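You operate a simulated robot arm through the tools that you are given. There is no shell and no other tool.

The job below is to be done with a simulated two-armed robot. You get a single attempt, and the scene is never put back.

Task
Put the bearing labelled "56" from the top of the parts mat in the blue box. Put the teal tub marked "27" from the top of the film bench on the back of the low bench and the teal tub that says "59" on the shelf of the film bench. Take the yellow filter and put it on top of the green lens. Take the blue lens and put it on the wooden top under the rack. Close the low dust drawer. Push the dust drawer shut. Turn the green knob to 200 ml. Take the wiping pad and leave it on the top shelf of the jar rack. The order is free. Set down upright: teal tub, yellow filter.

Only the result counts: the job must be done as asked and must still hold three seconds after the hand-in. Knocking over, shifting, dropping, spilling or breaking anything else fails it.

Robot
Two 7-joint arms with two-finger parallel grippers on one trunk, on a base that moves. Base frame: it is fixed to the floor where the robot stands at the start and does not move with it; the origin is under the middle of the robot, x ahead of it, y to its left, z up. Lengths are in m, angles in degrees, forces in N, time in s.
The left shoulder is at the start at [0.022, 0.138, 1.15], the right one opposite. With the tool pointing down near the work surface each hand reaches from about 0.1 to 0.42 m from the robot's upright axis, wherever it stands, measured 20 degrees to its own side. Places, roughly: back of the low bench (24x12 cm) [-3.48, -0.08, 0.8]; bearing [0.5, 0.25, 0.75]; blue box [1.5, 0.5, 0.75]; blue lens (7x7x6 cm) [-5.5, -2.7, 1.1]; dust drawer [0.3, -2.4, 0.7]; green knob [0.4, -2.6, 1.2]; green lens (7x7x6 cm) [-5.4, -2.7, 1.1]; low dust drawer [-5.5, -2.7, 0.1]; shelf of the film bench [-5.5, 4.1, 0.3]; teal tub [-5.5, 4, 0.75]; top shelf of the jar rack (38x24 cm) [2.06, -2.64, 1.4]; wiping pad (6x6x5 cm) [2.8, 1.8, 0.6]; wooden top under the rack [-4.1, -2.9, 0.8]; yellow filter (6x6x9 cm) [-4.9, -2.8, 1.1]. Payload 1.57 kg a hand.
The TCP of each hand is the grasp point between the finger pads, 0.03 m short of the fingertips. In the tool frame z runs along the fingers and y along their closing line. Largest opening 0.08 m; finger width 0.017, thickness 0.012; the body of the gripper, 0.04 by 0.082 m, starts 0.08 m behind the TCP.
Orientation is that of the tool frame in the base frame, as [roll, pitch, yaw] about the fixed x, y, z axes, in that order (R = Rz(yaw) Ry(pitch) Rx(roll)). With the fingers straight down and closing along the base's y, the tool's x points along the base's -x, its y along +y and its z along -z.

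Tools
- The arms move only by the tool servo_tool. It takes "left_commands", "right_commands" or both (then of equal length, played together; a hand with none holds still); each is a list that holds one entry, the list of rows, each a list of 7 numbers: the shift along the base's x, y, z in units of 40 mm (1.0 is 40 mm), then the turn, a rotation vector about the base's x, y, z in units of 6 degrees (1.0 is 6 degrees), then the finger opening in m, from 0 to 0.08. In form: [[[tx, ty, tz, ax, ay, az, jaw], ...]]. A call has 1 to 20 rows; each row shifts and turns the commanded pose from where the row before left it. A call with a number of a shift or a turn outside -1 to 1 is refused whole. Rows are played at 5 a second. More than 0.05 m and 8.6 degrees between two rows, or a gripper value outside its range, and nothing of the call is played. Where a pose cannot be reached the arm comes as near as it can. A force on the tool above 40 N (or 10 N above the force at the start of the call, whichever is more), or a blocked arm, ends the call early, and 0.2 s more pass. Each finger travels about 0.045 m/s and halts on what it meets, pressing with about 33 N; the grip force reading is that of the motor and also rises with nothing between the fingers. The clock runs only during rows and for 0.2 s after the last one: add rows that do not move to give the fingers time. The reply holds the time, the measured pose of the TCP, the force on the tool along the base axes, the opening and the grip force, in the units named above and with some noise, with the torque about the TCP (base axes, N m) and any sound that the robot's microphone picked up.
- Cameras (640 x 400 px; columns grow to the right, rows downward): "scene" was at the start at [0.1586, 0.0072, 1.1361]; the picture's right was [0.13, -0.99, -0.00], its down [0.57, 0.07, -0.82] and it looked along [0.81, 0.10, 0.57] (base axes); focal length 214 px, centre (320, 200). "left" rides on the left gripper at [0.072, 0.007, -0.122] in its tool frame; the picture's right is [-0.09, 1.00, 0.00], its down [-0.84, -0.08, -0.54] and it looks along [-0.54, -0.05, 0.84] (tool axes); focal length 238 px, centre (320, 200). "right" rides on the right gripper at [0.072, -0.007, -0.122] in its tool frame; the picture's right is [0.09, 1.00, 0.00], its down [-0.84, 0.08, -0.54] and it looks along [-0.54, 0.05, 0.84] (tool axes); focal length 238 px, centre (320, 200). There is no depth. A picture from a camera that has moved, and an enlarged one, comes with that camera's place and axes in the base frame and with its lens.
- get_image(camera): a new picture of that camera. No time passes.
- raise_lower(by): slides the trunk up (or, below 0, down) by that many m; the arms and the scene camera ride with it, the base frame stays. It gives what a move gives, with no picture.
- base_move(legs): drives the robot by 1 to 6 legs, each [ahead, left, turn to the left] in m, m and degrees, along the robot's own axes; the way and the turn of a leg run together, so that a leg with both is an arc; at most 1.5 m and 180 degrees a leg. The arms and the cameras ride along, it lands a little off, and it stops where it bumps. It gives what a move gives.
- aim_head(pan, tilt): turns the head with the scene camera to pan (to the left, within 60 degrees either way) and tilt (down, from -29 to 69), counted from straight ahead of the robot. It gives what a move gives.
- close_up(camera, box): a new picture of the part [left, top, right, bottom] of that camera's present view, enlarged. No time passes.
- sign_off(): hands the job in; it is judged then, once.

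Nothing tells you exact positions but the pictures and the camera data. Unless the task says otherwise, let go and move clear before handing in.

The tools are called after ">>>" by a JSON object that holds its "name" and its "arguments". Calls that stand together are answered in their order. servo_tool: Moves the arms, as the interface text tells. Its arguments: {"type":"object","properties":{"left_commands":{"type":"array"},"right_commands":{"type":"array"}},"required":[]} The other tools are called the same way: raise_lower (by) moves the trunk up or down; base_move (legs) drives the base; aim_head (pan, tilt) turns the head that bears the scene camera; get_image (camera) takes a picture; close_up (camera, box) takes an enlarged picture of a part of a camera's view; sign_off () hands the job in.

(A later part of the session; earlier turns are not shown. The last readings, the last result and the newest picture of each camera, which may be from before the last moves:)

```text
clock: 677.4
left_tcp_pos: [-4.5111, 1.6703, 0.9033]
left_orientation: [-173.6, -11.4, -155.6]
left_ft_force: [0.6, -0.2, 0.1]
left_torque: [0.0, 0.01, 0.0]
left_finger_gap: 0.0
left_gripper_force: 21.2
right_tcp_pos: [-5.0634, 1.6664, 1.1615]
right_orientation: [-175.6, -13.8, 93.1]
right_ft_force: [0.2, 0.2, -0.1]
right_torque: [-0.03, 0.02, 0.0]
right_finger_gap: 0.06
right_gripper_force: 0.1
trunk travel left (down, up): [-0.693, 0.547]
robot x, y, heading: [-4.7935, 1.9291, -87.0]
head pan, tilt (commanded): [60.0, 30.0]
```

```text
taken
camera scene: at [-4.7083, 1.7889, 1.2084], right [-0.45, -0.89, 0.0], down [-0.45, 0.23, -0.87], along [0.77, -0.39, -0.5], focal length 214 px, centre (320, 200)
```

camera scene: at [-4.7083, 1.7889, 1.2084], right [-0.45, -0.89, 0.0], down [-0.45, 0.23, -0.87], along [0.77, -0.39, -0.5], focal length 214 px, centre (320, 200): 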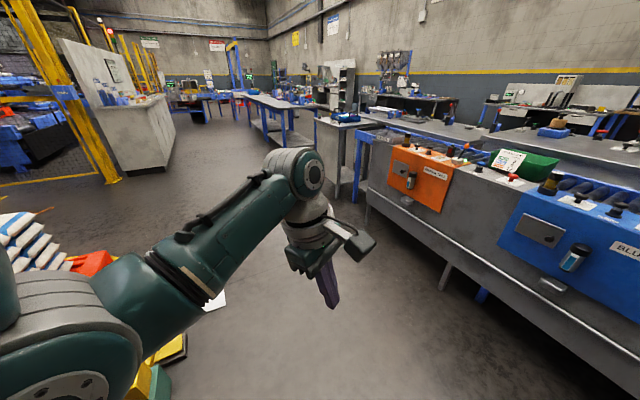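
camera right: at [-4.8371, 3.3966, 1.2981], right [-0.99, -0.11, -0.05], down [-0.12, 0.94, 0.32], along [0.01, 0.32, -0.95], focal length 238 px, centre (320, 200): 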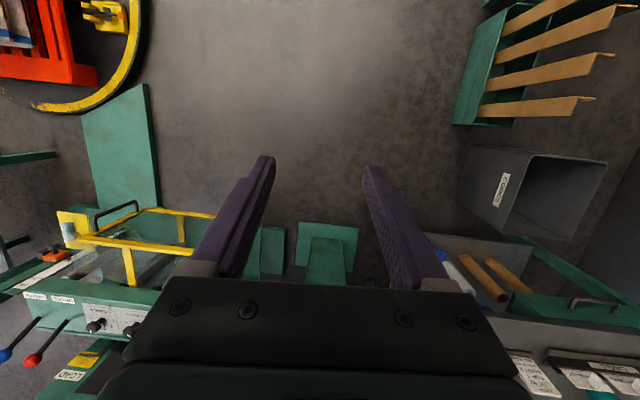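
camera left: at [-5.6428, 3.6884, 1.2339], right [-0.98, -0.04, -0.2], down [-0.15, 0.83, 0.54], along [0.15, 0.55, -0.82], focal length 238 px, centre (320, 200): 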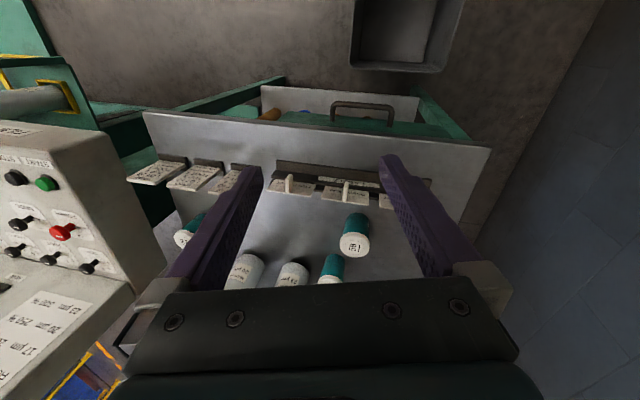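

The arm is in its normal posture again. I'll level the hand and turn it back to the standard heading.

>>> {"name": "servo_tool", "arguments": {"left_commands": [[[0, 0, 0.05, 0.092, -0.067, -0.97, 0.0], [0, 0, 0.05, 0.092, -0.067, -0.97, 0.0], [0, 0, 0.05, 0.092, -0.067, -0.97, 0.0], [0, 0, 0.05, 0.092, -0.067, -0.97, 0.0], [0, 0, 0.05, 0.092, -0.067, -0.97, 0.0], [0, 0, 0.05, 0.092, -0.067, -0.97, 0.0], [0, 0, 0.05, 0.092, -0.067, -0.97, 0.0], [0, 0, 0.05, 0.092, -0.067, -0.97, 0.0], [0, 0, 0.05, 0.092, -0.067, -0.97, 0.0], [0, 0, 0, 0.092, -0.067, -0.97, 0.0], [0, 0, 0, 0.092, -0.067, -0.97, 0.0], [0, 0, 0, 0.092, -0.067, -0.97, 0.0], [0, 0, 0, 0.092, -0.067, -0.97, 0.0], [0, 0, 0, 0.092, -0.067, -0.97, 0.0], [0, 0, 0, 0.092, -0.067, -0.97, 0.0], [0, 0, 0, 0.092, -0.067, -0.97, 0.0], [0, 0, 0, 0.092, -0.067, -0.97, 0.0], [0, 0, 0, 0.092, -0.067, -0.97, 0.0], [0, 0, 0, 0.092, -0.067, -0.97, 0.0]]]}}

>>> {"name": "get_image", "arguments": {"camera": "scene"}}

```text
clock: 681.4
left_tcp_pos: [-4.5114, 1.6702, 0.9232]
left_orientation: [175.5, -10.4, 95.4]
left_ft_force: [0.1, 0.3, -0.4]
left_torque: [0.01, 0.02, 0.01]
left_finger_gap: 0.0
left_gripper_force: 21.5
right_tcp_pos: [-5.0638, 1.667, 1.1615]
right_orientation: [-175.6, -13.8, 93.3]
right_ft_force: [0.0, 0.3, 0.8]
right_torque: [-0.01, -0.02, -0.04]
right_finger_gap: 0.06
right_gripper_force: 0.1
trunk travel left (down, up): [-0.693, 0.547]
robot x, y, heading: [-4.7889, 1.9265, -87.1]
head pan, tilt (commanded): [60.0, 30.0]
```

```text
taken
camera scene: at [-4.7082, 1.7889, 1.2084], right [-0.45, -0.89, 0.0], down [-0.45, 0.23, -0.87], along [0.77, -0.39, -0.5], focal length 214 px, centre (320, 200)
```

scene: 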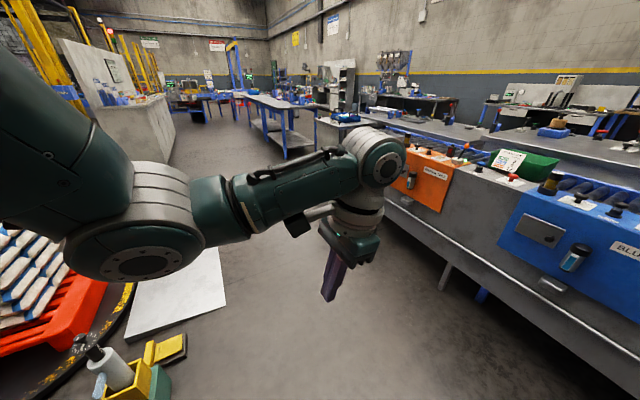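

Normal posture, no limits. I'll level both hands and keep them well below shoulder height from now on.

>>> {"name": "servo_tool", "arguments": {"left_commands": [[[0, 0, 0, -0.45, 0.15, -0.1, 0.0], [0, 0, 0, -0.45, 0.15, -0.1, 0.0], [0, 0, 0, -0.45, 0.15, -0.1, 0.0], [0, 0, 0, -0.45, 0.15, -0.1, 0.0], [0, 0, 0, 0, 0, 0, 0.0], [0, 0, 0, 0, 0, 0, 0.0]]], "right_commands": [[[0, -0.1, -0.8, -0.56, -0.22, 0, 0.06], [0, -0.1, -0.8, -0.56, -0.22, 0, 0.06], [0, -0.1, -0.8, -0.56, -0.22, 0, 0.06], [0, -0.1, -0.8, -0.56, -0.22, 0, 0.06], [0, -0.1, -0.8, 0, 0, 0, 0.06], [0, 0, 0, 0, 0, 0, 0.06]]]}}

```text
clock: 682.8
left_tcp_pos: [-4.5095, 1.6705, 0.9234]
left_orientation: [179.9, 0.3, 92.8]
left_ft_force: [-0.3, -0.2, 0.2]
left_torque: [0.04, -0.01, 0.02]
left_finger_gap: 0.0003
left_gripper_force: 21.1
right_tcp_pos: [-5.063, 1.6481, 1.0014]
right_orientation: [179.9, 0.0, 93.7]
right_ft_force: [-0.1, 0.6, -0.6]
right_torque: [0.01, 0.01, 0.01]
right_finger_gap: 0.0598
right_gripper_force: 0.1
trunk travel left (down, up): [-0.693, 0.547]
robot x, y, heading: [-4.792, 1.9291, -87.0]
head pan, tilt (commanded): [60.0, 30.0]
```

Both arms are ready. I'll turn around and drive back to the film bench.

>>> {"name": "base_move", "arguments": {"legs": [[0, 0, 177], [0.55, 0, 0], [0.7, 0.33, 0], [0.28, 0, 0]]}}

>>> {"name": "raise_lower", "arguments": {"by": 0.06}}

>>> {"name": "aim_head", "arguments": {"pan": 25, "tilt": 35}}

>>> {"name": "get_image", "arguments": {"camera": "scene"}}

```text
clock: 698.6
left_tcp_pos: [-5.4166, 3.7241, 0.9219]
left_orientation: [179.8, 0.1, -89.1]
left_ft_force: [-0.2, 0.0, 0.4]
left_torque: [0.0, 0.03, 0.02]
left_finger_gap: 0.0001
left_gripper_force: 21.3
right_tcp_pos: [-4.8653, 3.7308, 1.003]
right_orientation: [180.0, -0.2, -88.2]
right_ft_force: [0.4, -0.5, -0.4]
right_torque: [0.03, -0.02, 0.01]
right_finger_gap: 0.0598
right_gripper_force: 0.0
trunk travel left (down, up): [-0.693, 0.547]
robot x, y, heading: [-5.1476, 3.4575, 91.0]
head pan, tilt (commanded): [60.0, 30.0]
```

```text
clock: 699.6
left_tcp_pos: [-5.4178, 3.7254, 0.9837]
left_orientation: [179.9, 0.1, -89.1]
left_ft_force: [-0.3, -0.4, 0.4]
left_torque: [-0.02, -0.01, -0.01]
left_finger_gap: 0.0
left_gripper_force: 21.3
right_tcp_pos: [-4.8646, 3.7303, 1.0619]
right_orientation: [179.9, 0.0, -88.1]
right_ft_force: [0.8, -0.1, -0.2]
right_torque: [-0.02, -0.01, 0.04]
right_finger_gap: 0.0602
right_gripper_force: 0.1
trunk travel left (down, up): [-0.753, 0.487]
robot x, y, heading: [-5.1444, 3.4572, 91.0]
head pan, tilt (commanded): [60.0, 30.0]
```

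```text
clock: 700.6
left_tcp_pos: [-5.4169, 3.7253, 0.9826]
left_orientation: [179.8, 0.1, -89.1]
left_ft_force: [-0.3, 0.5, 0.7]
left_torque: [0.01, 0.0, -0.01]
left_finger_gap: 0.0001
left_gripper_force: 21.5
right_tcp_pos: [-4.8639, 3.73, 1.0615]
right_orientation: [179.9, -0.1, -88.2]
right_ft_force: [-0.1, 0.3, -0.1]
right_torque: [0.03, 0.0, 0.0]
right_finger_gap: 0.0601
right_gripper_force: 0.1
trunk travel left (down, up): [-0.753, 0.487]
robot x, y, heading: [-5.1422, 3.4599, 90.9]
head pan, tilt (commanded): [25.0, 35.0]
```

```text
taken
camera scene: at [-5.1877, 3.6354, 1.2606], right [0.9, 0.44, 0.0], down [0.25, -0.51, -0.82], along [-0.36, 0.74, -0.57], focal length 214 px, centre (320, 200)
```

scene: 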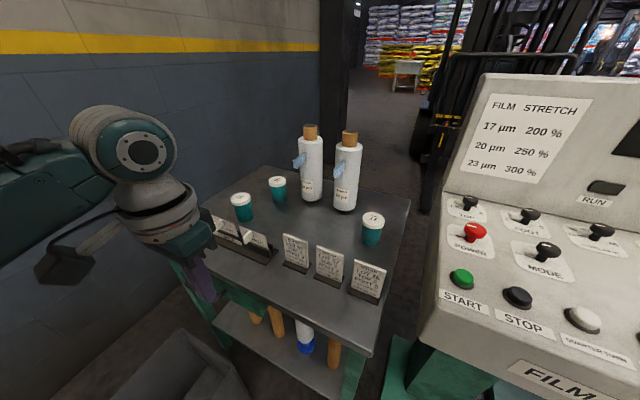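

I'll raise the right hand a bit to stay well above the console, then extend the left hand and move in for tub 59.

>>> {"name": "servo_tool", "arguments": {"right_commands": [[[0, 0, 0.6, 0, 0, 0, 0.06], [0, 0, 0.6, 0, 0, 0, 0.06], [0, 0, 0.5, 0, 0, 0, 0.06], [0, 0, 0, 0, 0, 0, 0.06]]], "left_commands": [[[0, 0.7, 0, 0, 0, 0, 0.08], [0, 0.7, 0, 0, 0, 0, 0.08], [0, 0.7, 0, 0, 0, 0, 0.08], [0, 0.4, 0, 0, 0, 0, 0.08]]]}}

>>> {"name": "base_move", "arguments": {"legs": [[0, 0.17, -0.9]]}}

>>> {"name": "get_image", "arguments": {"camera": "scene"}}

>>> {"name": "get_image", "arguments": {"camera": "left"}}

```text
clock: 701.6
left_tcp_pos: [-5.4166, 3.8251, 0.9831]
left_orientation: [179.8, 0.1, -89.2]
left_ft_force: [-0.3, -0.5, -0.4]
left_torque: [-0.01, -0.01, 0.0]
left_finger_gap: 0.0799
left_gripper_force: 0.1
right_tcp_pos: [-4.8645, 3.7308, 1.1288]
right_orientation: [-180.0, -0.1, -88.2]
right_ft_force: [0.3, 0.2, -0.3]
right_torque: [-0.02, -0.02, 0.0]
right_finger_gap: 0.0601
right_gripper_force: 0.2
trunk travel left (down, up): [-0.753, 0.487]
robot x, y, heading: [-5.1434, 3.4598, 90.9]
head pan, tilt (commanded): [25.0, 35.0]
```

```text
clock: 703.1
left_tcp_pos: [-5.5799, 3.8276, 0.9833]
left_orientation: [179.8, 0.2, -90.1]
left_ft_force: [0.9, -0.4, -0.5]
left_torque: [0.01, 0.01, 0.0]
left_finger_gap: 0.08
left_gripper_force: 0.1
right_tcp_pos: [-5.0295, 3.7249, 1.1299]
right_orientation: [179.8, -0.1, -89.2]
right_ft_force: [-0.5, 0.5, 0.4]
right_torque: [-0.01, 0.0, -0.01]
right_finger_gap: 0.06
right_gripper_force: 0.1
trunk travel left (down, up): [-0.753, 0.487]
robot x, y, heading: [-5.3123, 3.4579, 90.1]
head pan, tilt (commanded): [25.0, 35.0]
```

```text
taken
camera scene: at [-5.3542, 3.6343, 1.2606], right [0.91, 0.42, 0.0], down [0.24, -0.52, -0.82], along [-0.35, 0.74, -0.57], focal length 214 px, centre (320, 200)
```

scene: 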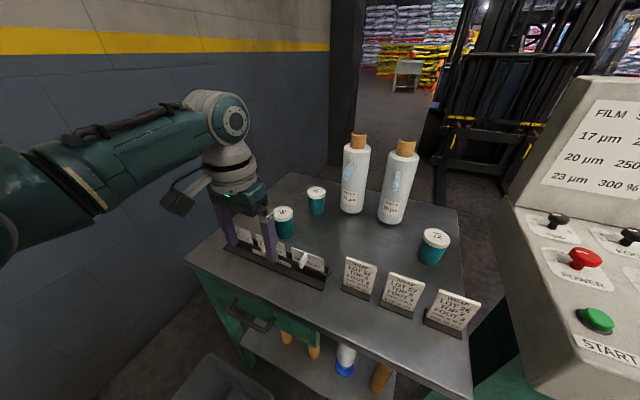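

```text
taken
camera left: at [-5.5861, 3.7566, 1.1043], right [-1.0, 0.09, 0.0], down [0.08, 0.84, 0.54], along [0.05, 0.54, -0.84], focal length 238 px, centre (320, 200)
```

left: 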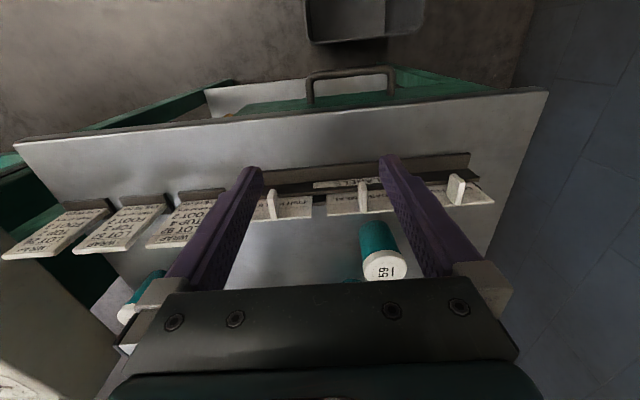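

Tub 59 (confirmed by the hand camera) is at about [−5.653, 4.026]. I'll move in and align above it.

>>> {"name": "base_move", "arguments": {"legs": [[0.16, 0.04, 0]]}}

>>> {"name": "get_image", "arguments": {"camera": "left"}}

>>> {"name": "get_image", "arguments": {"camera": "scene"}}

```text
clock: 704.5
left_tcp_pos: [-5.6212, 3.9885, 0.9826]
left_orientation: [179.8, 0.1, -90.0]
left_ft_force: [0.2, 0.1, -1.0]
left_torque: [-0.01, -0.02, -0.02]
left_finger_gap: 0.08
left_gripper_force: 0.1
right_tcp_pos: [-5.0708, 3.8848, 1.1302]
right_orientation: [180.0, -0.1, -89.0]
right_ft_force: [-0.8, -0.4, 0.0]
right_torque: [0.0, -0.03, -0.03]
right_finger_gap: 0.0602
right_gripper_force: 0.0
trunk travel left (down, up): [-0.753, 0.487]
robot x, y, heading: [-5.3555, 3.6175, 90.2]
head pan, tilt (commanded): [25.0, 35.0]
```

```text
taken
camera left: at [-5.6267, 3.9164, 1.1042], right [-1.0, 0.09, 0.0], down [0.08, 0.84, 0.54], along [0.05, 0.54, -0.84], focal length 238 px, centre (320, 200)
```

left: 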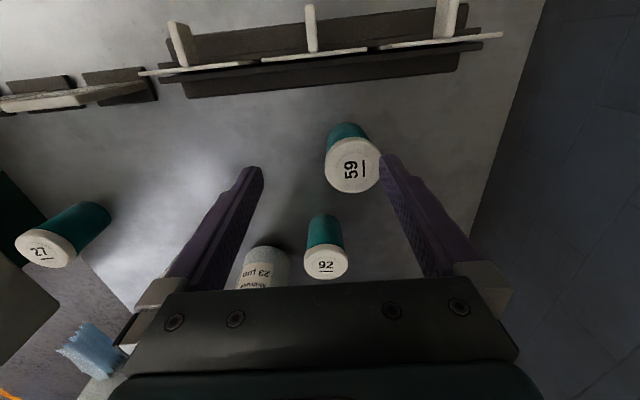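

```text
taken
camera scene: at [-5.3947, 3.7944, 1.2606], right [0.91, 0.42, 0.0], down [0.24, -0.52, -0.82], along [-0.35, 0.74, -0.57], focal length 214 px, centre (320, 200)
```

scene: 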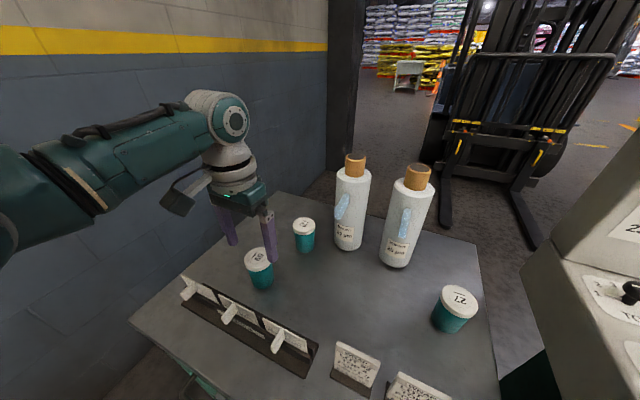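

Aligned view. I'll shift 3 cm, descend around tub 59 and grip it.

>>> {"name": "servo_tool", "arguments": {"left_commands": [[[-0.37, 0.42, 0, 0, 0, 0, 0.08], [-0.35, 0.41, 0, 0, 0, 0, 0.08], [0, 0, -0.7, 0, 0, 0, 0.08], [0, 0, -0.7, 0, 0, 0, 0.08], [0, 0, 0, 0, 0, 0, 0.08]]]}}

>>> {"name": "get_image", "arguments": {"camera": "left"}}

>>> {"name": "get_image", "arguments": {"camera": "scene"}}

```text
clock: 705.7
left_tcp_pos: [-5.6502, 4.0203, 0.927]
left_orientation: [179.8, 0.3, -90.2]
left_ft_force: [-0.1, 0.3, 0.2]
left_torque: [0.02, -0.01, -0.02]
left_finger_gap: 0.0801
left_gripper_force: 0.1
right_tcp_pos: [-5.07, 3.8856, 1.1291]
right_orientation: [180.0, -0.2, -89.0]
right_ft_force: [-0.2, -0.2, 0.9]
right_torque: [0.0, -0.01, 0.0]
right_finger_gap: 0.0602
right_gripper_force: 0.1
trunk travel left (down, up): [-0.753, 0.487]
robot x, y, heading: [-5.3537, 3.6154, 90.0]
head pan, tilt (commanded): [25.0, 35.0]
```

```text
taken
camera left: at [-5.6557, 3.9486, 1.0488], right [-1.0, 0.1, 0.0], down [0.08, 0.83, 0.55], along [0.05, 0.54, -0.84], focal length 238 px, centre (320, 200)
```

left: 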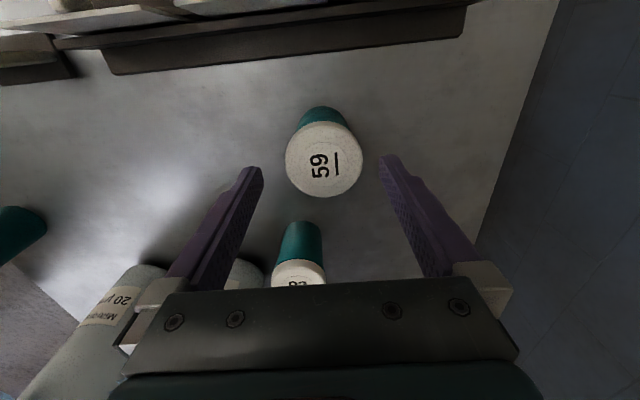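

```text
taken
camera scene: at [-5.3947, 3.7945, 1.2606], right [0.91, 0.42, 0.0], down [0.24, -0.52, -0.82], along [-0.35, 0.74, -0.57], focal length 214 px, centre (320, 200)
```

scene: 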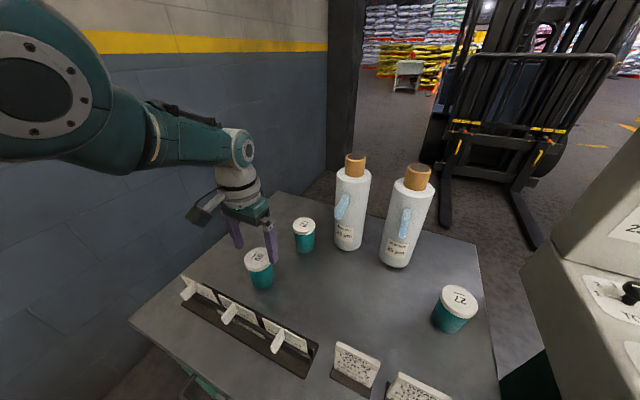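

>>> {"name": "servo_tool", "arguments": {"left_commands": [[[-0.03, 0.03, -0.7, 0, 0, 0, 0.08], [0, 0, -0.7, 0, 0, 0, 0.08], [0, 0, -0.6, 0, 0, 0, 0.08], [0, 0, 0, 0, 0, 0, 0.08]]]}}

>>> {"name": "get_image", "arguments": {"camera": "left"}}

```text
clock: 706.7
left_tcp_pos: [-5.639, 3.983, 0.8739]
left_orientation: [179.8, 0.3, -90.1]
left_ft_force: [0.6, 0.0, 0.1]
left_torque: [0.01, 0.01, -0.02]
left_finger_gap: 0.0801
left_gripper_force: 0.1
left hand out of reach, approached as far as the arm can: row 1, 2, 3
right_tcp_pos: [-5.0713, 3.8847, 1.1287]
right_orientation: [179.9, -0.2, -89.1]
right_ft_force: [0.0, 0.3, 0.6]
right_torque: [0.0, 0.01, 0.02]
right_finger_gap: 0.06
right_gripper_force: 0.1
trunk travel left (down, up): [-0.753, 0.487]
robot x, y, heading: [-5.3546, 3.6148, 90.1]
head pan, tilt (commanded): [25.0, 35.0]
```

```text
taken
camera left: at [-5.6455, 3.9116, 0.9954], right [-1.0, 0.09, 0.0], down [0.08, 0.84, 0.54], along [0.05, 0.54, -0.84], focal length 238 px, centre (320, 200)
```

left: 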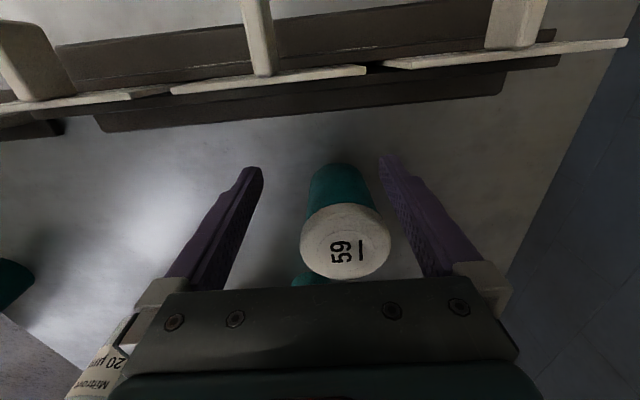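

The arm ran out of reach low down. I'll go back up, lower the trunk so the shoulder is closer, and also move the base 3 cm nearer.

>>> {"name": "servo_tool", "arguments": {"left_commands": [[[0, -0.1, 0.7, 0, 0, 0, 0.08], [0, 0, 0.7, 0, 0, 0, 0.08], [0, 0, 0.7, 0, 0, 0, 0.08], [0, 0, 0.3, 0, 0, 0, 0.08]]]}}

>>> {"name": "base_move", "arguments": {"legs": [[0.04, 0, 0]]}}

>>> {"name": "get_image", "arguments": {"camera": "left"}}

```text
clock: 707.7
left_tcp_pos: [-5.6384, 3.9787, 0.9716]
left_orientation: [179.8, 0.1, -90.2]
left_ft_force: [-0.1, 0.4, 1.0]
left_torque: [-0.04, 0.01, 0.01]
left_finger_gap: 0.0799
left_gripper_force: 0.0
right_tcp_pos: [-5.0708, 3.8856, 1.1288]
right_orientation: [179.9, 0.0, -89.2]
right_ft_force: [0.1, 0.1, -0.2]
right_torque: [0.02, -0.03, 0.02]
right_finger_gap: 0.0597
right_gripper_force: 0.1
trunk travel left (down, up): [-0.753, 0.487]
robot x, y, heading: [-5.3548, 3.6148, 90.2]
head pan, tilt (commanded): [25.0, 35.0]
```

```text
clock: 708.6
left_tcp_pos: [-5.6391, 4.0183, 0.9709]
left_orientation: [179.8, 0.1, -90.0]
left_ft_force: [0.2, 0.3, 1.0]
left_torque: [-0.03, 0.02, -0.01]
left_finger_gap: 0.0804
left_gripper_force: 0.1
right_tcp_pos: [-5.0703, 3.925, 1.1289]
right_orientation: [179.8, -0.1, -89.1]
right_ft_force: [0.6, 0.2, -1.0]
right_torque: [0.03, -0.01, 0.01]
right_finger_gap: 0.0602
right_gripper_force: 0.2
trunk travel left (down, up): [-0.753, 0.487]
robot x, y, heading: [-5.355, 3.6563, 90.3]
head pan, tilt (commanded): [25.0, 35.0]
```

```text
taken
camera left: at [-5.646, 3.9476, 1.0926], right [-1.0, 0.09, 0.0], down [0.08, 0.84, 0.54], along [0.05, 0.54, -0.84], focal length 238 px, centre (320, 200)
```

left: 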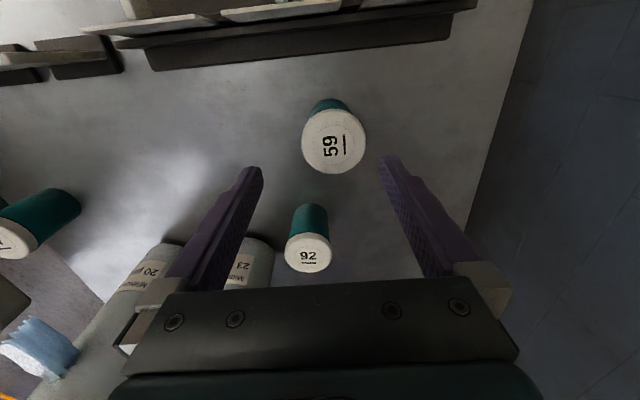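

Before lowering the trunk I must move the right hand off the console's START button area; I'll bring it inward over the bench front, then centre the left hand over the tub.

>>> {"name": "servo_tool", "arguments": {"right_commands": [[[-0.85, -0.2, 0, 0, 0, 0, 0.06], [-0.85, -0.2, 0, 0, 0, 0, 0.06], [-0.85, -0.2, 0, 0, 0, 0, 0.06], [-0.85, -0.2, 0, 0, 0, 0, 0.06], [-0.6, 0, 0, 0, 0, 0, 0.06]]], "left_commands": [[[-0.15, 0.04, 0, 0, 0, 0, 0.08], [-0.15, 0.04, 0, 0, 0, 0, 0.08], [0, 0, 0, 0, 0, 0, 0.08], [0, 0, 0, 0, 0, 0, 0.08], [0, 0, 0, 0, 0, 0, 0.08]]]}}

>>> {"name": "get_image", "arguments": {"camera": "scene"}}

>>> {"name": "get_image", "arguments": {"camera": "right"}}

```text
clock: 709.8
left_tcp_pos: [-5.6518, 4.022, 0.9714]
left_orientation: [179.8, 0.1, -90.0]
left_ft_force: [0.1, -0.5, -0.7]
left_torque: [0.01, 0.0, -0.03]
left_finger_gap: 0.08
left_gripper_force: 0.1
right_tcp_pos: [-5.2314, 3.8926, 1.1266]
right_orientation: [179.9, 0.0, -89.2]
right_ft_force: [-0.1, 0.7, -0.7]
right_torque: [-0.02, 0.02, -0.02]
right_finger_gap: 0.0602
right_gripper_force: 0.1
trunk travel left (down, up): [-0.753, 0.487]
robot x, y, heading: [-5.3527, 3.6538, 90.4]
head pan, tilt (commanded): [25.0, 35.0]
```

```text
taken
camera scene: at [-5.3949, 3.8347, 1.2606], right [0.91, 0.43, 0.0], down [0.24, -0.52, -0.82], along [-0.35, 0.74, -0.57], focal length 214 px, centre (320, 200)
```

scene: 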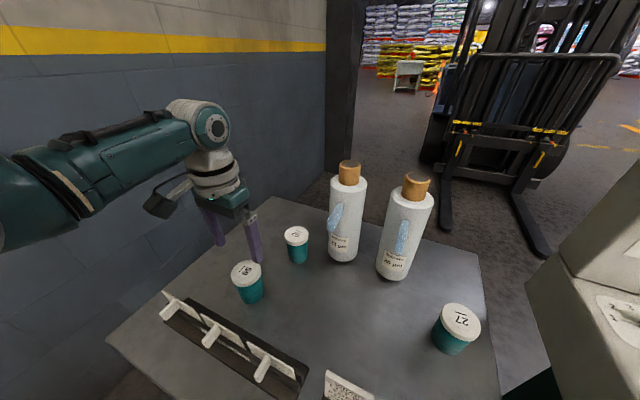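

```text
taken
camera right: at [-5.2236, 3.8232, 1.2495], right [-0.99, -0.11, 0.0], down [-0.09, 0.84, 0.54], along [-0.06, 0.54, -0.84], focal length 238 px, centre (320, 200)
```

right: 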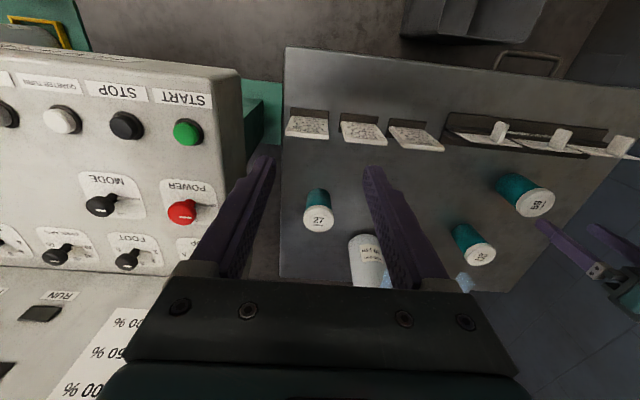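

Now clear. I'll lower the trunk so the left fingers go down around tub 59.

>>> {"name": "raise_lower", "arguments": {"by": -0.09}}

>>> {"name": "get_image", "arguments": {"camera": "left"}}

```text
clock: 711.0
left_tcp_pos: [-5.6509, 4.023, 0.8812]
left_orientation: [179.7, 0.1, -90.0]
left_ft_force: [0.1, -0.7, 0.8]
left_torque: [-0.01, -0.02, 0.0]
left_finger_gap: 0.08
left_gripper_force: 0.1
right_tcp_pos: [-5.2301, 3.8928, 1.0366]
right_orientation: [179.8, -0.1, -89.2]
right_ft_force: [0.2, -1.0, 0.3]
right_torque: [-0.01, 0.0, 0.0]
right_finger_gap: 0.0601
right_gripper_force: 0.0
trunk travel left (down, up): [-0.663, 0.577]
robot x, y, heading: [-5.3557, 3.6543, 90.3]
head pan, tilt (commanded): [25.0, 35.0]
```

```text
taken
camera left: at [-5.6576, 3.9513, 1.0028], right [-1.0, 0.09, 0.0], down [0.08, 0.84, 0.54], along [0.05, 0.54, -0.84], focal length 238 px, centre (320, 200)
```

left: 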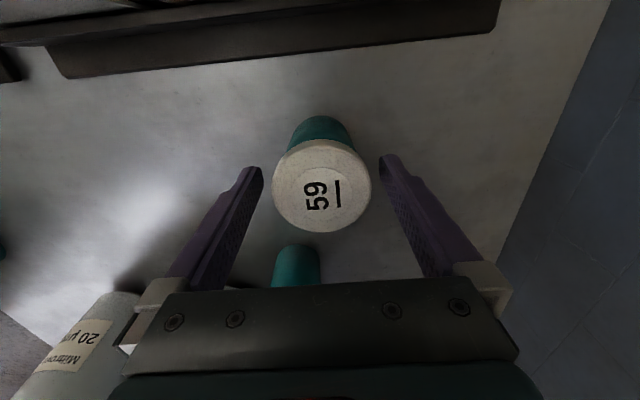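

>>> {"name": "raise_lower", "arguments": {"by": -0.037}}

>>> {"name": "servo_tool", "arguments": {"left_commands": [[[0, 0, 0, 0, 0, 0, 0.07], [0, 0, 0, 0, 0, 0, 0.06], [0, 0, 0, 0, 0, 0, 0.045], [0, 0, 0, 0, 0, 0, 0.03], [0, 0, 0, 0, 0, 0, 0.03]]]}}

>>> {"name": "get_image", "arguments": {"camera": "left"}}

```text
clock: 711.9
left_tcp_pos: [-5.6525, 4.0224, 0.8443]
left_orientation: [179.8, 0.2, -90.0]
left_ft_force: [0.0, 0.1, -0.6]
left_torque: [0.07, 0.03, 0.0]
left_finger_gap: 0.0798
left_gripper_force: 0.1
right_tcp_pos: [-5.232, 3.8936, 1.0011]
right_orientation: [179.9, -0.1, -89.2]
right_ft_force: [-0.3, 0.3, -0.1]
right_torque: [-0.03, 0.03, -0.05]
right_finger_gap: 0.0602
right_gripper_force: 0.1
trunk travel left (down, up): [-0.626, 0.614]
robot x, y, heading: [-5.3549, 3.6564, 90.3]
head pan, tilt (commanded): [25.0, 35.0]
```

```text
clock: 713.0
left_tcp_pos: [-5.6521, 4.0224, 0.8441]
left_orientation: [179.9, 0.0, -90.0]
left_ft_force: [-0.9, 0.0, 1.1]
left_torque: [0.01, -0.02, 0.01]
left_finger_gap: 0.0593
left_gripper_force: 33.1
right_tcp_pos: [-5.2318, 3.8936, 1.0005]
right_orientation: [179.9, -0.1, -89.1]
right_ft_force: [0.8, -0.1, 1.0]
right_torque: [0.01, -0.01, 0.0]
right_finger_gap: 0.06
right_gripper_force: 0.0
trunk travel left (down, up): [-0.626, 0.614]
robot x, y, heading: [-5.3545, 3.6554, 90.1]
head pan, tilt (commanded): [25.0, 35.0]
```

```text
taken
camera left: at [-5.6579, 3.9512, 0.9658], right [-1.0, 0.09, 0.0], down [0.08, 0.84, 0.54], along [0.05, 0.54, -0.84], focal length 238 px, centre (320, 200)
```

left: 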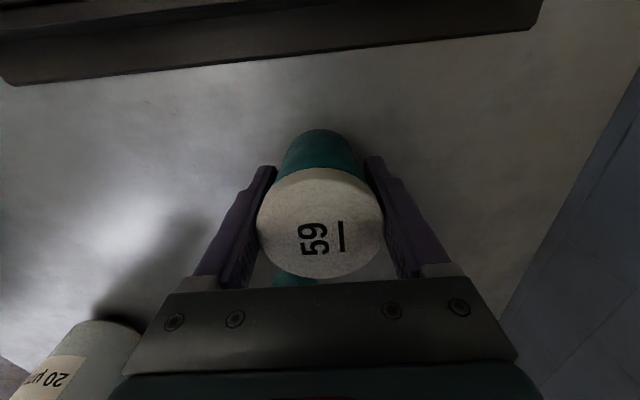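

Gripped at 59 mm. I'll raise the trunk to lift it clear of the label holder and back away.

>>> {"name": "raise_lower", "arguments": {"by": 0.13}}

>>> {"name": "base_move", "arguments": {"legs": [[-0.22, 0, 0], [0, -0.2, 0]]}}

>>> {"name": "get_image", "arguments": {"camera": "left"}}

>>> {"name": "get_image", "arguments": {"camera": "scene"}}

```text
clock: 714.6
left_tcp_pos: [-5.6524, 4.0216, 0.9738]
left_orientation: [179.8, 0.1, -90.1]
left_ft_force: [0.2, 0.7, -1.9]
left_torque: [0.02, 0.01, 0.01]
left_finger_gap: 0.0596
left_gripper_force: 32.9
right_tcp_pos: [-5.231, 3.893, 1.13]
right_orientation: [180.0, -0.1, -89.0]
right_ft_force: [0.5, -1.1, 0.1]
right_torque: [-0.02, -0.04, 0.01]
right_finger_gap: 0.0598
right_gripper_force: 0.2
trunk travel left (down, up): [-0.756, 0.484]
robot x, y, heading: [-5.3554, 3.6581, 90.2]
head pan, tilt (commanded): [25.0, 35.0]
```

```text
clock: 717.5
left_tcp_pos: [-5.4522, 3.802, 0.9737]
left_orientation: [179.8, 0.0, -90.0]
left_ft_force: [0.0, -0.6, -1.6]
left_torque: [-0.01, 0.01, 0.01]
left_finger_gap: 0.0592
left_gripper_force: 32.7
right_tcp_pos: [-5.031, 3.673, 1.1311]
right_orientation: [179.9, 0.0, -89.0]
right_ft_force: [0.6, 0.0, -0.1]
right_torque: [0.01, 0.01, -0.02]
right_finger_gap: 0.0598
right_gripper_force: 0.0
trunk travel left (down, up): [-0.756, 0.484]
robot x, y, heading: [-5.1511, 3.4344, 90.2]
head pan, tilt (commanded): [25.0, 35.0]
```

```text
taken
camera left: at [-5.4579, 3.7301, 1.0957], right [-1.0, 0.09, 0.0], down [0.08, 0.84, 0.54], along [0.05, 0.54, -0.84], focal length 238 px, centre (320, 200)
```

left: 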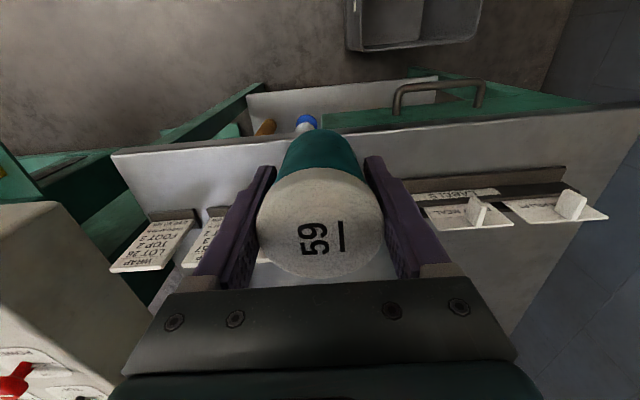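

```text
taken
camera scene: at [-5.1948, 3.6141, 1.2636], right [0.9, 0.43, 0.0], down [0.25, -0.52, -0.82], along [-0.35, 0.74, -0.57], focal length 214 px, centre (320, 200)
```

scene: 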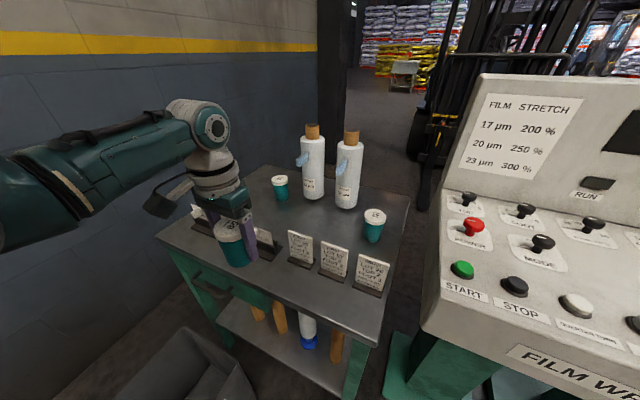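

Tub 59 is held upright. I'll line up with the gap on the lower shelf, back off from the bench front, and lower the trunk.

>>> {"name": "base_move", "arguments": {"legs": [[-0.14, -0.11, 0]]}}

>>> {"name": "raise_lower", "arguments": {"by": -0.4}}

>>> {"name": "raise_lower", "arguments": {"by": -0.17}}

>>> {"name": "aim_head", "arguments": {"pan": 30, "tilt": 25}}

>>> {"name": "get_image", "arguments": {"camera": "scene"}}

>>> {"name": "get_image", "arguments": {"camera": "left"}}

```text
clock: 719.0
left_tcp_pos: [-5.3426, 3.6625, 0.9741]
left_orientation: [179.9, 0.1, -89.9]
left_ft_force: [0.0, -0.1, -1.4]
left_torque: [-0.02, 0.02, 0.01]
left_finger_gap: 0.0593
left_gripper_force: 33.3
right_tcp_pos: [-4.9223, 3.5358, 1.13]
right_orientation: [179.9, -0.1, -89.0]
right_ft_force: [0.5, -0.1, 0.5]
right_torque: [-0.04, -0.02, -0.01]
right_finger_gap: 0.0599
right_gripper_force: 0.0
trunk travel left (down, up): [-0.756, 0.484]
robot x, y, heading: [-5.0451, 3.2986, 90.4]
head pan, tilt (commanded): [25.0, 35.0]
```

```text
clock: 722.8
left_tcp_pos: [-5.3427, 3.664, 0.5747]
left_orientation: [179.7, 0.1, -89.8]
left_ft_force: [-0.3, 0.3, -1.8]
left_torque: [-0.02, 0.01, -0.01]
left_finger_gap: 0.0594
left_gripper_force: 32.5
right_tcp_pos: [-4.9215, 3.5336, 0.7306]
right_orientation: [179.9, -0.1, -88.9]
right_ft_force: [-0.1, -0.1, -0.4]
right_torque: [0.02, 0.01, 0.01]
right_finger_gap: 0.0601
right_gripper_force: 0.0
trunk travel left (down, up): [-0.356, 0.884]
robot x, y, heading: [-5.0464, 3.2932, 90.2]
head pan, tilt (commanded): [25.0, 35.0]
```

```text
clock: 724.8
left_tcp_pos: [-5.3427, 3.6622, 0.4053]
left_orientation: [179.8, 0.0, -89.9]
left_ft_force: [0.5, 0.0, -2.1]
left_torque: [0.01, 0.01, 0.01]
left_finger_gap: 0.0594
left_gripper_force: 32.9
right_tcp_pos: [-4.9236, 3.5342, 0.5608]
right_orientation: [179.9, -0.1, -88.9]
right_ft_force: [0.0, -0.4, 0.0]
right_torque: [0.03, -0.01, 0.04]
right_finger_gap: 0.0599
right_gripper_force: 0.1
trunk travel left (down, up): [-0.186, 1.054]
robot x, y, heading: [-5.0449, 3.2974, 90.3]
head pan, tilt (commanded): [25.0, 35.0]
```

```text
clock: 725.5
left_tcp_pos: [-5.3421, 3.6626, 0.4047]
left_orientation: [179.8, 0.1, -89.9]
left_ft_force: [0.5, -0.1, -1.5]
left_torque: [-0.01, 0.04, -0.02]
left_finger_gap: 0.0595
left_gripper_force: 33.3
right_tcp_pos: [-4.9218, 3.5354, 0.5602]
right_orientation: [179.9, -0.1, -89.0]
right_ft_force: [-1.0, -0.6, -0.1]
right_torque: [0.04, 0.01, 0.0]
right_finger_gap: 0.0598
right_gripper_force: 0.0
trunk travel left (down, up): [-0.186, 1.054]
robot x, y, heading: [-5.0453, 3.2934, 90.6]
head pan, tilt (commanded): [30.0, 25.0]
```

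```text
taken
camera scene: at [-5.0944, 3.4759, 0.7093], right [0.86, 0.5, 0.0], down [0.21, -0.37, -0.91], along [-0.46, 0.78, -0.42], focal length 214 px, centre (320, 200)
```

scene: 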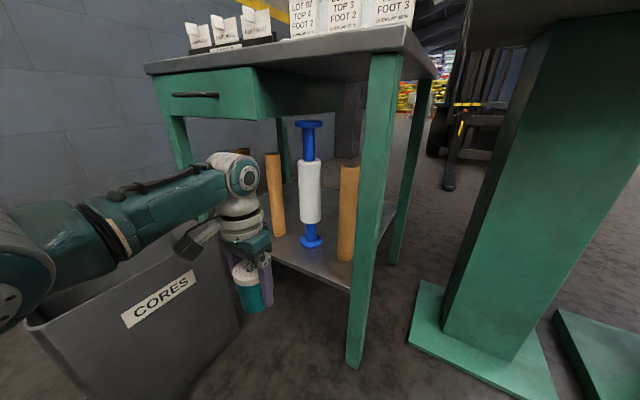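

```text
taken
camera left: at [-5.3487, 3.5921, 0.5258], right [-1.0, 0.09, 0.0], down [0.08, 0.84, 0.54], along [0.05, 0.54, -0.84], focal length 238 px, centre (320, 200)
```

left: 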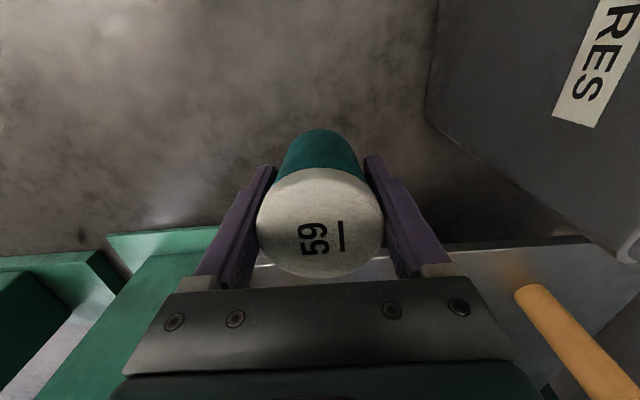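

The tub hangs in front of the shelf gap between the film roll and the right core. I'll lower slightly and move in under the bench top.

>>> {"name": "raise_lower", "arguments": {"by": -0.03}}

>>> {"name": "base_move", "arguments": {"legs": [[0.17, 0, -0.5]]}}

>>> {"name": "get_image", "arguments": {"camera": "scene"}}

>>> {"name": "get_image", "arguments": {"camera": "left"}}

```text
clock: 726.2
left_tcp_pos: [-5.3425, 3.6632, 0.3732]
left_orientation: [179.8, 0.2, -89.9]
left_ft_force: [-0.7, -0.3, -2.1]
left_torque: [-0.01, -0.01, -0.02]
left_finger_gap: 0.0591
left_gripper_force: 32.9
right_tcp_pos: [-4.9221, 3.5352, 0.5304]
right_orientation: [179.9, -0.2, -89.1]
right_ft_force: [0.3, 0.4, -0.2]
right_torque: [0.01, 0.02, -0.05]
right_finger_gap: 0.0599
right_gripper_force: 0.0
trunk travel left (down, up): [-0.156, 1.084]
robot x, y, heading: [-5.0452, 3.2947, 90.4]
head pan, tilt (commanded): [30.0, 25.0]
```

```text
clock: 727.7
left_tcp_pos: [-5.3387, 3.83, 0.3739]
left_orientation: [179.8, 0.0, -90.5]
left_ft_force: [0.1, -0.5, -2.6]
left_torque: [0.01, 0.0, -0.01]
left_finger_gap: 0.0592
left_gripper_force: 32.7
right_tcp_pos: [-4.9204, 3.6982, 0.5307]
right_orientation: [179.9, -0.3, -89.6]
right_ft_force: [1.1, 0.3, 0.1]
right_torque: [0.02, 0.02, 0.01]
right_finger_gap: 0.06
right_gripper_force: 0.0
trunk travel left (down, up): [-0.156, 1.084]
robot x, y, heading: [-5.0482, 3.4641, 89.8]
head pan, tilt (commanded): [30.0, 25.0]
```

```text
taken
camera scene: at [-5.0927, 3.6412, 0.6791], right [0.87, 0.5, 0.0], down [0.21, -0.37, -0.91], along [-0.45, 0.79, -0.42], focal length 214 px, centre (320, 200)
```

scene: 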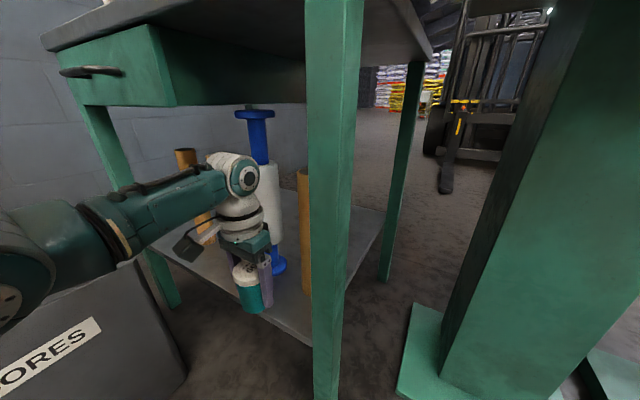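

```text
taken
camera left: at [-5.3458, 3.7596, 0.4953], right [-0.99, 0.1, 0.0], down [0.09, 0.84, 0.54], along [0.05, 0.54, -0.84], focal length 238 px, centre (320, 200)
```

left: 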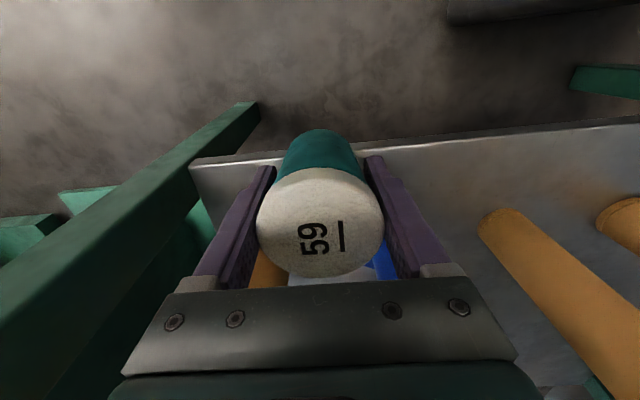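

The tub is just entering over the shelf edge. I'll go 6 cm further and check clearances to the roll and core.

>>> {"name": "base_move", "arguments": {"legs": [[0.055, 0, 0]]}}

>>> {"name": "get_image", "arguments": {"camera": "left"}}

>>> {"name": "get_image", "arguments": {"camera": "scene"}}

```text
clock: 728.6
left_tcp_pos: [-5.3395, 3.8822, 0.3724]
left_orientation: [179.8, -0.2, -90.6]
left_ft_force: [-0.2, -0.4, -2.5]
left_torque: [0.02, 0.0, 0.01]
left_finger_gap: 0.0593
left_gripper_force: 32.9
right_tcp_pos: [-4.9197, 3.751, 0.5302]
right_orientation: [180.0, -0.4, -89.4]
right_ft_force: [0.1, -0.4, -0.6]
right_torque: [0.02, -0.03, 0.0]
right_finger_gap: 0.0599
right_gripper_force: 0.1
trunk travel left (down, up): [-0.156, 1.084]
robot x, y, heading: [-5.0449, 3.5174, 89.8]
head pan, tilt (commanded): [30.0, 25.0]
```

```text
taken
camera left: at [-5.3456, 3.8124, 0.4949], right [-0.99, 0.1, 0.0], down [0.09, 0.84, 0.54], along [0.05, 0.54, -0.84], focal length 238 px, centre (320, 200)
```

left: 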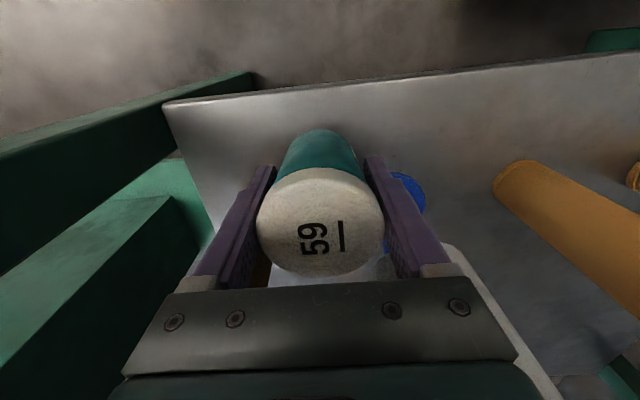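

```text
taken
camera scene: at [-5.0925, 3.6945, 0.679], right [0.87, 0.5, 0.0], down [0.21, -0.37, -0.91], along [-0.45, 0.79, -0.42], focal length 214 px, centre (320, 200)
```

scene: 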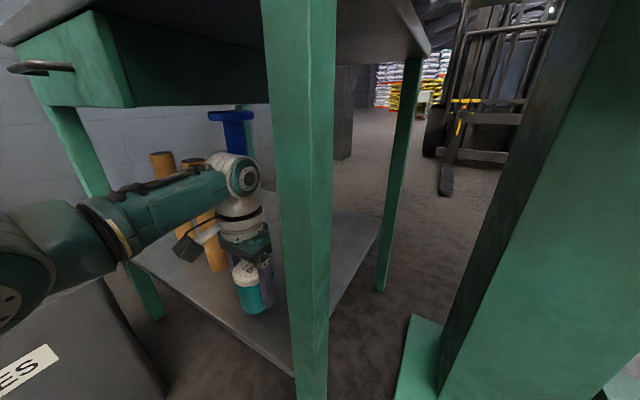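

Everything is clear; I'll move 1 cm further in and lower the tub to the shelf in small steps.

>>> {"name": "servo_tool", "arguments": {"left_commands": [[[0.02, 0.25, 0, 0, 0, 0, 0.03], [0, 0, -0.4, 0, 0, 0, 0.03], [0, 0, -0.4, 0, 0, 0, 0.03], [0, 0, 0, 0, 0, 0, 0.03]]]}}

>>> {"name": "get_image", "arguments": {"camera": "left"}}

```text
clock: 729.6
left_tcp_pos: [-5.3384, 3.8982, 0.3445]
left_orientation: [179.8, 0.3, -90.4]
left_ft_force: [3.9, -8.7, 34.1]
left_torque: [0.17, -0.06, -0.06]
left_finger_gap: 0.0591
left_gripper_force: 33.1
right_tcp_pos: [-4.9207, 3.7547, 0.5313]
right_orientation: [179.8, -0.2, -89.5]
right_ft_force: [-0.2, 0.3, -0.3]
right_torque: [-0.01, -0.01, 0.04]
right_finger_gap: 0.0602
right_gripper_force: 0.0
trunk travel left (down, up): [-0.156, 1.084]
robot x, y, heading: [-5.0438, 3.5207, 89.9]
head pan, tilt (commanded): [30.0, 25.0]
```

```text
taken
camera left: at [-5.3454, 3.8263, 0.4651], right [-0.99, 0.1, 0.0], down [0.09, 0.83, 0.55], along [0.05, 0.54, -0.84], focal length 238 px, centre (320, 200)
```

left: 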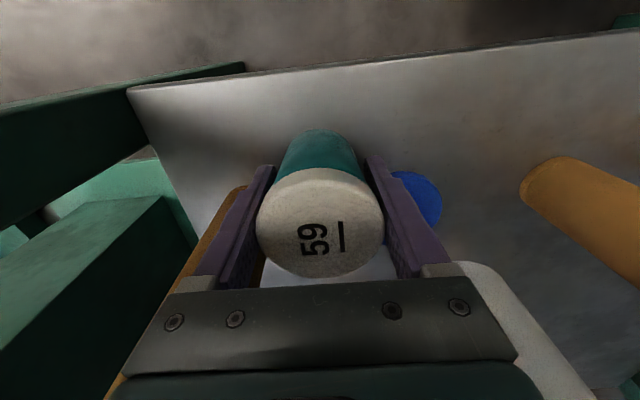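

Contact with the shelf. I'll release, lift the fingers above the lid, and back out.

>>> {"name": "servo_tool", "arguments": {"left_commands": [[[0, 0, 0.04, 0, 0, 0, 0.03], [0, 0, 0, 0, 0, 0, 0.06], [0, 0, 0, 0, 0, 0, 0.066], [0, 0, 0, 0, 0, 0, 0.07], [0, 0, 0, 0, 0, 0, 0.07]]]}}

>>> {"name": "get_image", "arguments": {"camera": "left"}}

```text
clock: 730.8
left_tcp_pos: [-5.3384, 3.8959, 0.3442]
left_orientation: [179.8, 0.0, -90.5]
left_ft_force: [0.3, 0.2, -0.1]
left_torque: [-0.03, -0.04, -0.02]
left_finger_gap: 0.0701
left_gripper_force: 0.0
right_tcp_pos: [-4.9199, 3.7544, 0.5303]
right_orientation: [179.9, -0.2, -89.6]
right_ft_force: [0.2, 0.7, 0.2]
right_torque: [-0.02, 0.01, 0.0]
right_finger_gap: 0.0599
right_gripper_force: 0.1
trunk travel left (down, up): [-0.156, 1.084]
robot x, y, heading: [-5.0472, 3.5157, 89.9]
head pan, tilt (commanded): [30.0, 25.0]
```

```text
taken
camera left: at [-5.3448, 3.8249, 0.4652], right [-0.99, 0.1, 0.0], down [0.09, 0.84, 0.54], along [0.05, 0.54, -0.84], focal length 238 px, centre (320, 200)
```

left: 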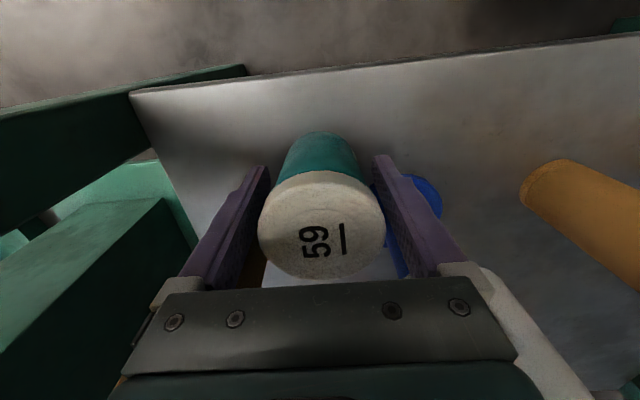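

>>> {"name": "servo_tool", "arguments": {"left_commands": [[[0.02, 0, 0.3, 0, 0, 0, 0.072], [0, 0, 0.5, 0, 0, 0, 0.072], [0, 0, 0.5, 0, 0, 0, 0.072], [0, 0, 0.55, 0, 0, 0, 0.072], [0, 0, 0, 0, 0, 0, 0.072]]]}}

>>> {"name": "get_image", "arguments": {"camera": "left"}}

>>> {"name": "base_move", "arguments": {"legs": [[-0.3, 0, 0]]}}

>>> {"name": "get_image", "arguments": {"camera": "scene"}}

```text
clock: 732.0
left_tcp_pos: [-5.3372, 3.8944, 0.4179]
left_orientation: [179.9, 0.0, -90.5]
left_ft_force: [0.3, -0.6, 0.2]
left_torque: [-0.03, -0.02, 0.0]
left_finger_gap: 0.072
left_gripper_force: 0.0
right_tcp_pos: [-4.9201, 3.753, 0.53]
right_orientation: [179.8, -0.2, -89.4]
right_ft_force: [-0.6, 0.3, -0.2]
right_torque: [0.0, 0.0, 0.04]
right_finger_gap: 0.0601
right_gripper_force: 0.0
trunk travel left (down, up): [-0.156, 1.084]
robot x, y, heading: [-5.0462, 3.519, 89.5]
head pan, tilt (commanded): [30.0, 25.0]
```

```text
taken
camera left: at [-5.3442, 3.824, 0.5394], right [-0.99, 0.1, 0.0], down [0.09, 0.84, 0.54], along [0.05, 0.54, -0.84], focal length 238 px, centre (320, 200)
```

left: 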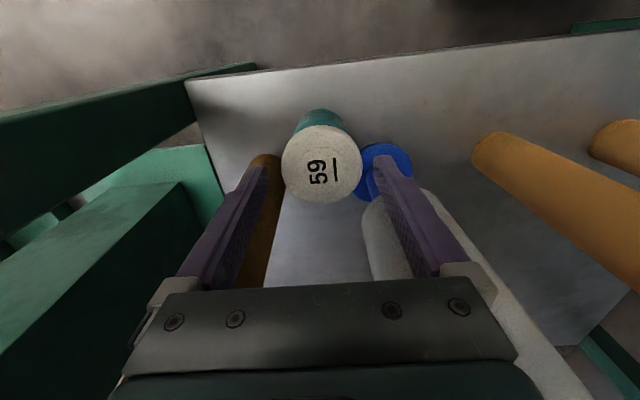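

```text
clock: 734.1
left_tcp_pos: [-5.3376, 3.5905, 0.4179]
left_orientation: [179.7, 0.0, -90.9]
left_ft_force: [-0.1, 0.1, 0.4]
left_torque: [0.01, 0.03, 0.0]
left_finger_gap: 0.0721
left_gripper_force: 0.1
right_tcp_pos: [-4.9198, 3.4478, 0.5312]
right_orientation: [179.9, -0.1, -89.8]
right_ft_force: [-0.5, -0.2, 1.0]
right_torque: [0.0, -0.01, -0.01]
right_finger_gap: 0.0598
right_gripper_force: 0.1
trunk travel left (down, up): [-0.156, 1.084]
robot x, y, heading: [-5.0462, 3.2128, 89.3]
head pan, tilt (commanded): [30.0, 25.0]
```

```text
taken
camera scene: at [-5.0939, 3.3909, 0.6795], right [0.87, 0.49, 0.0], down [0.21, -0.37, -0.91], along [-0.45, 0.79, -0.42], focal length 214 px, centre (320, 200)
```

scene: 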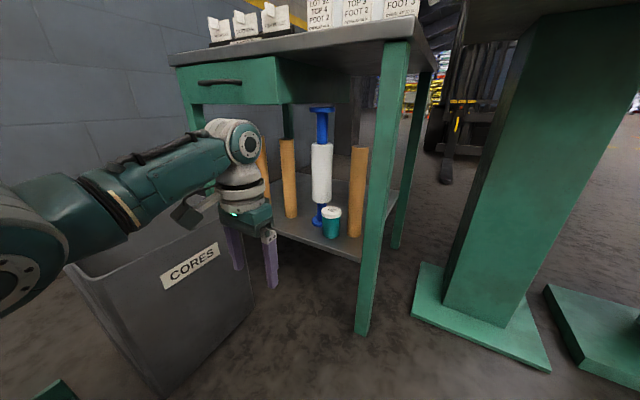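

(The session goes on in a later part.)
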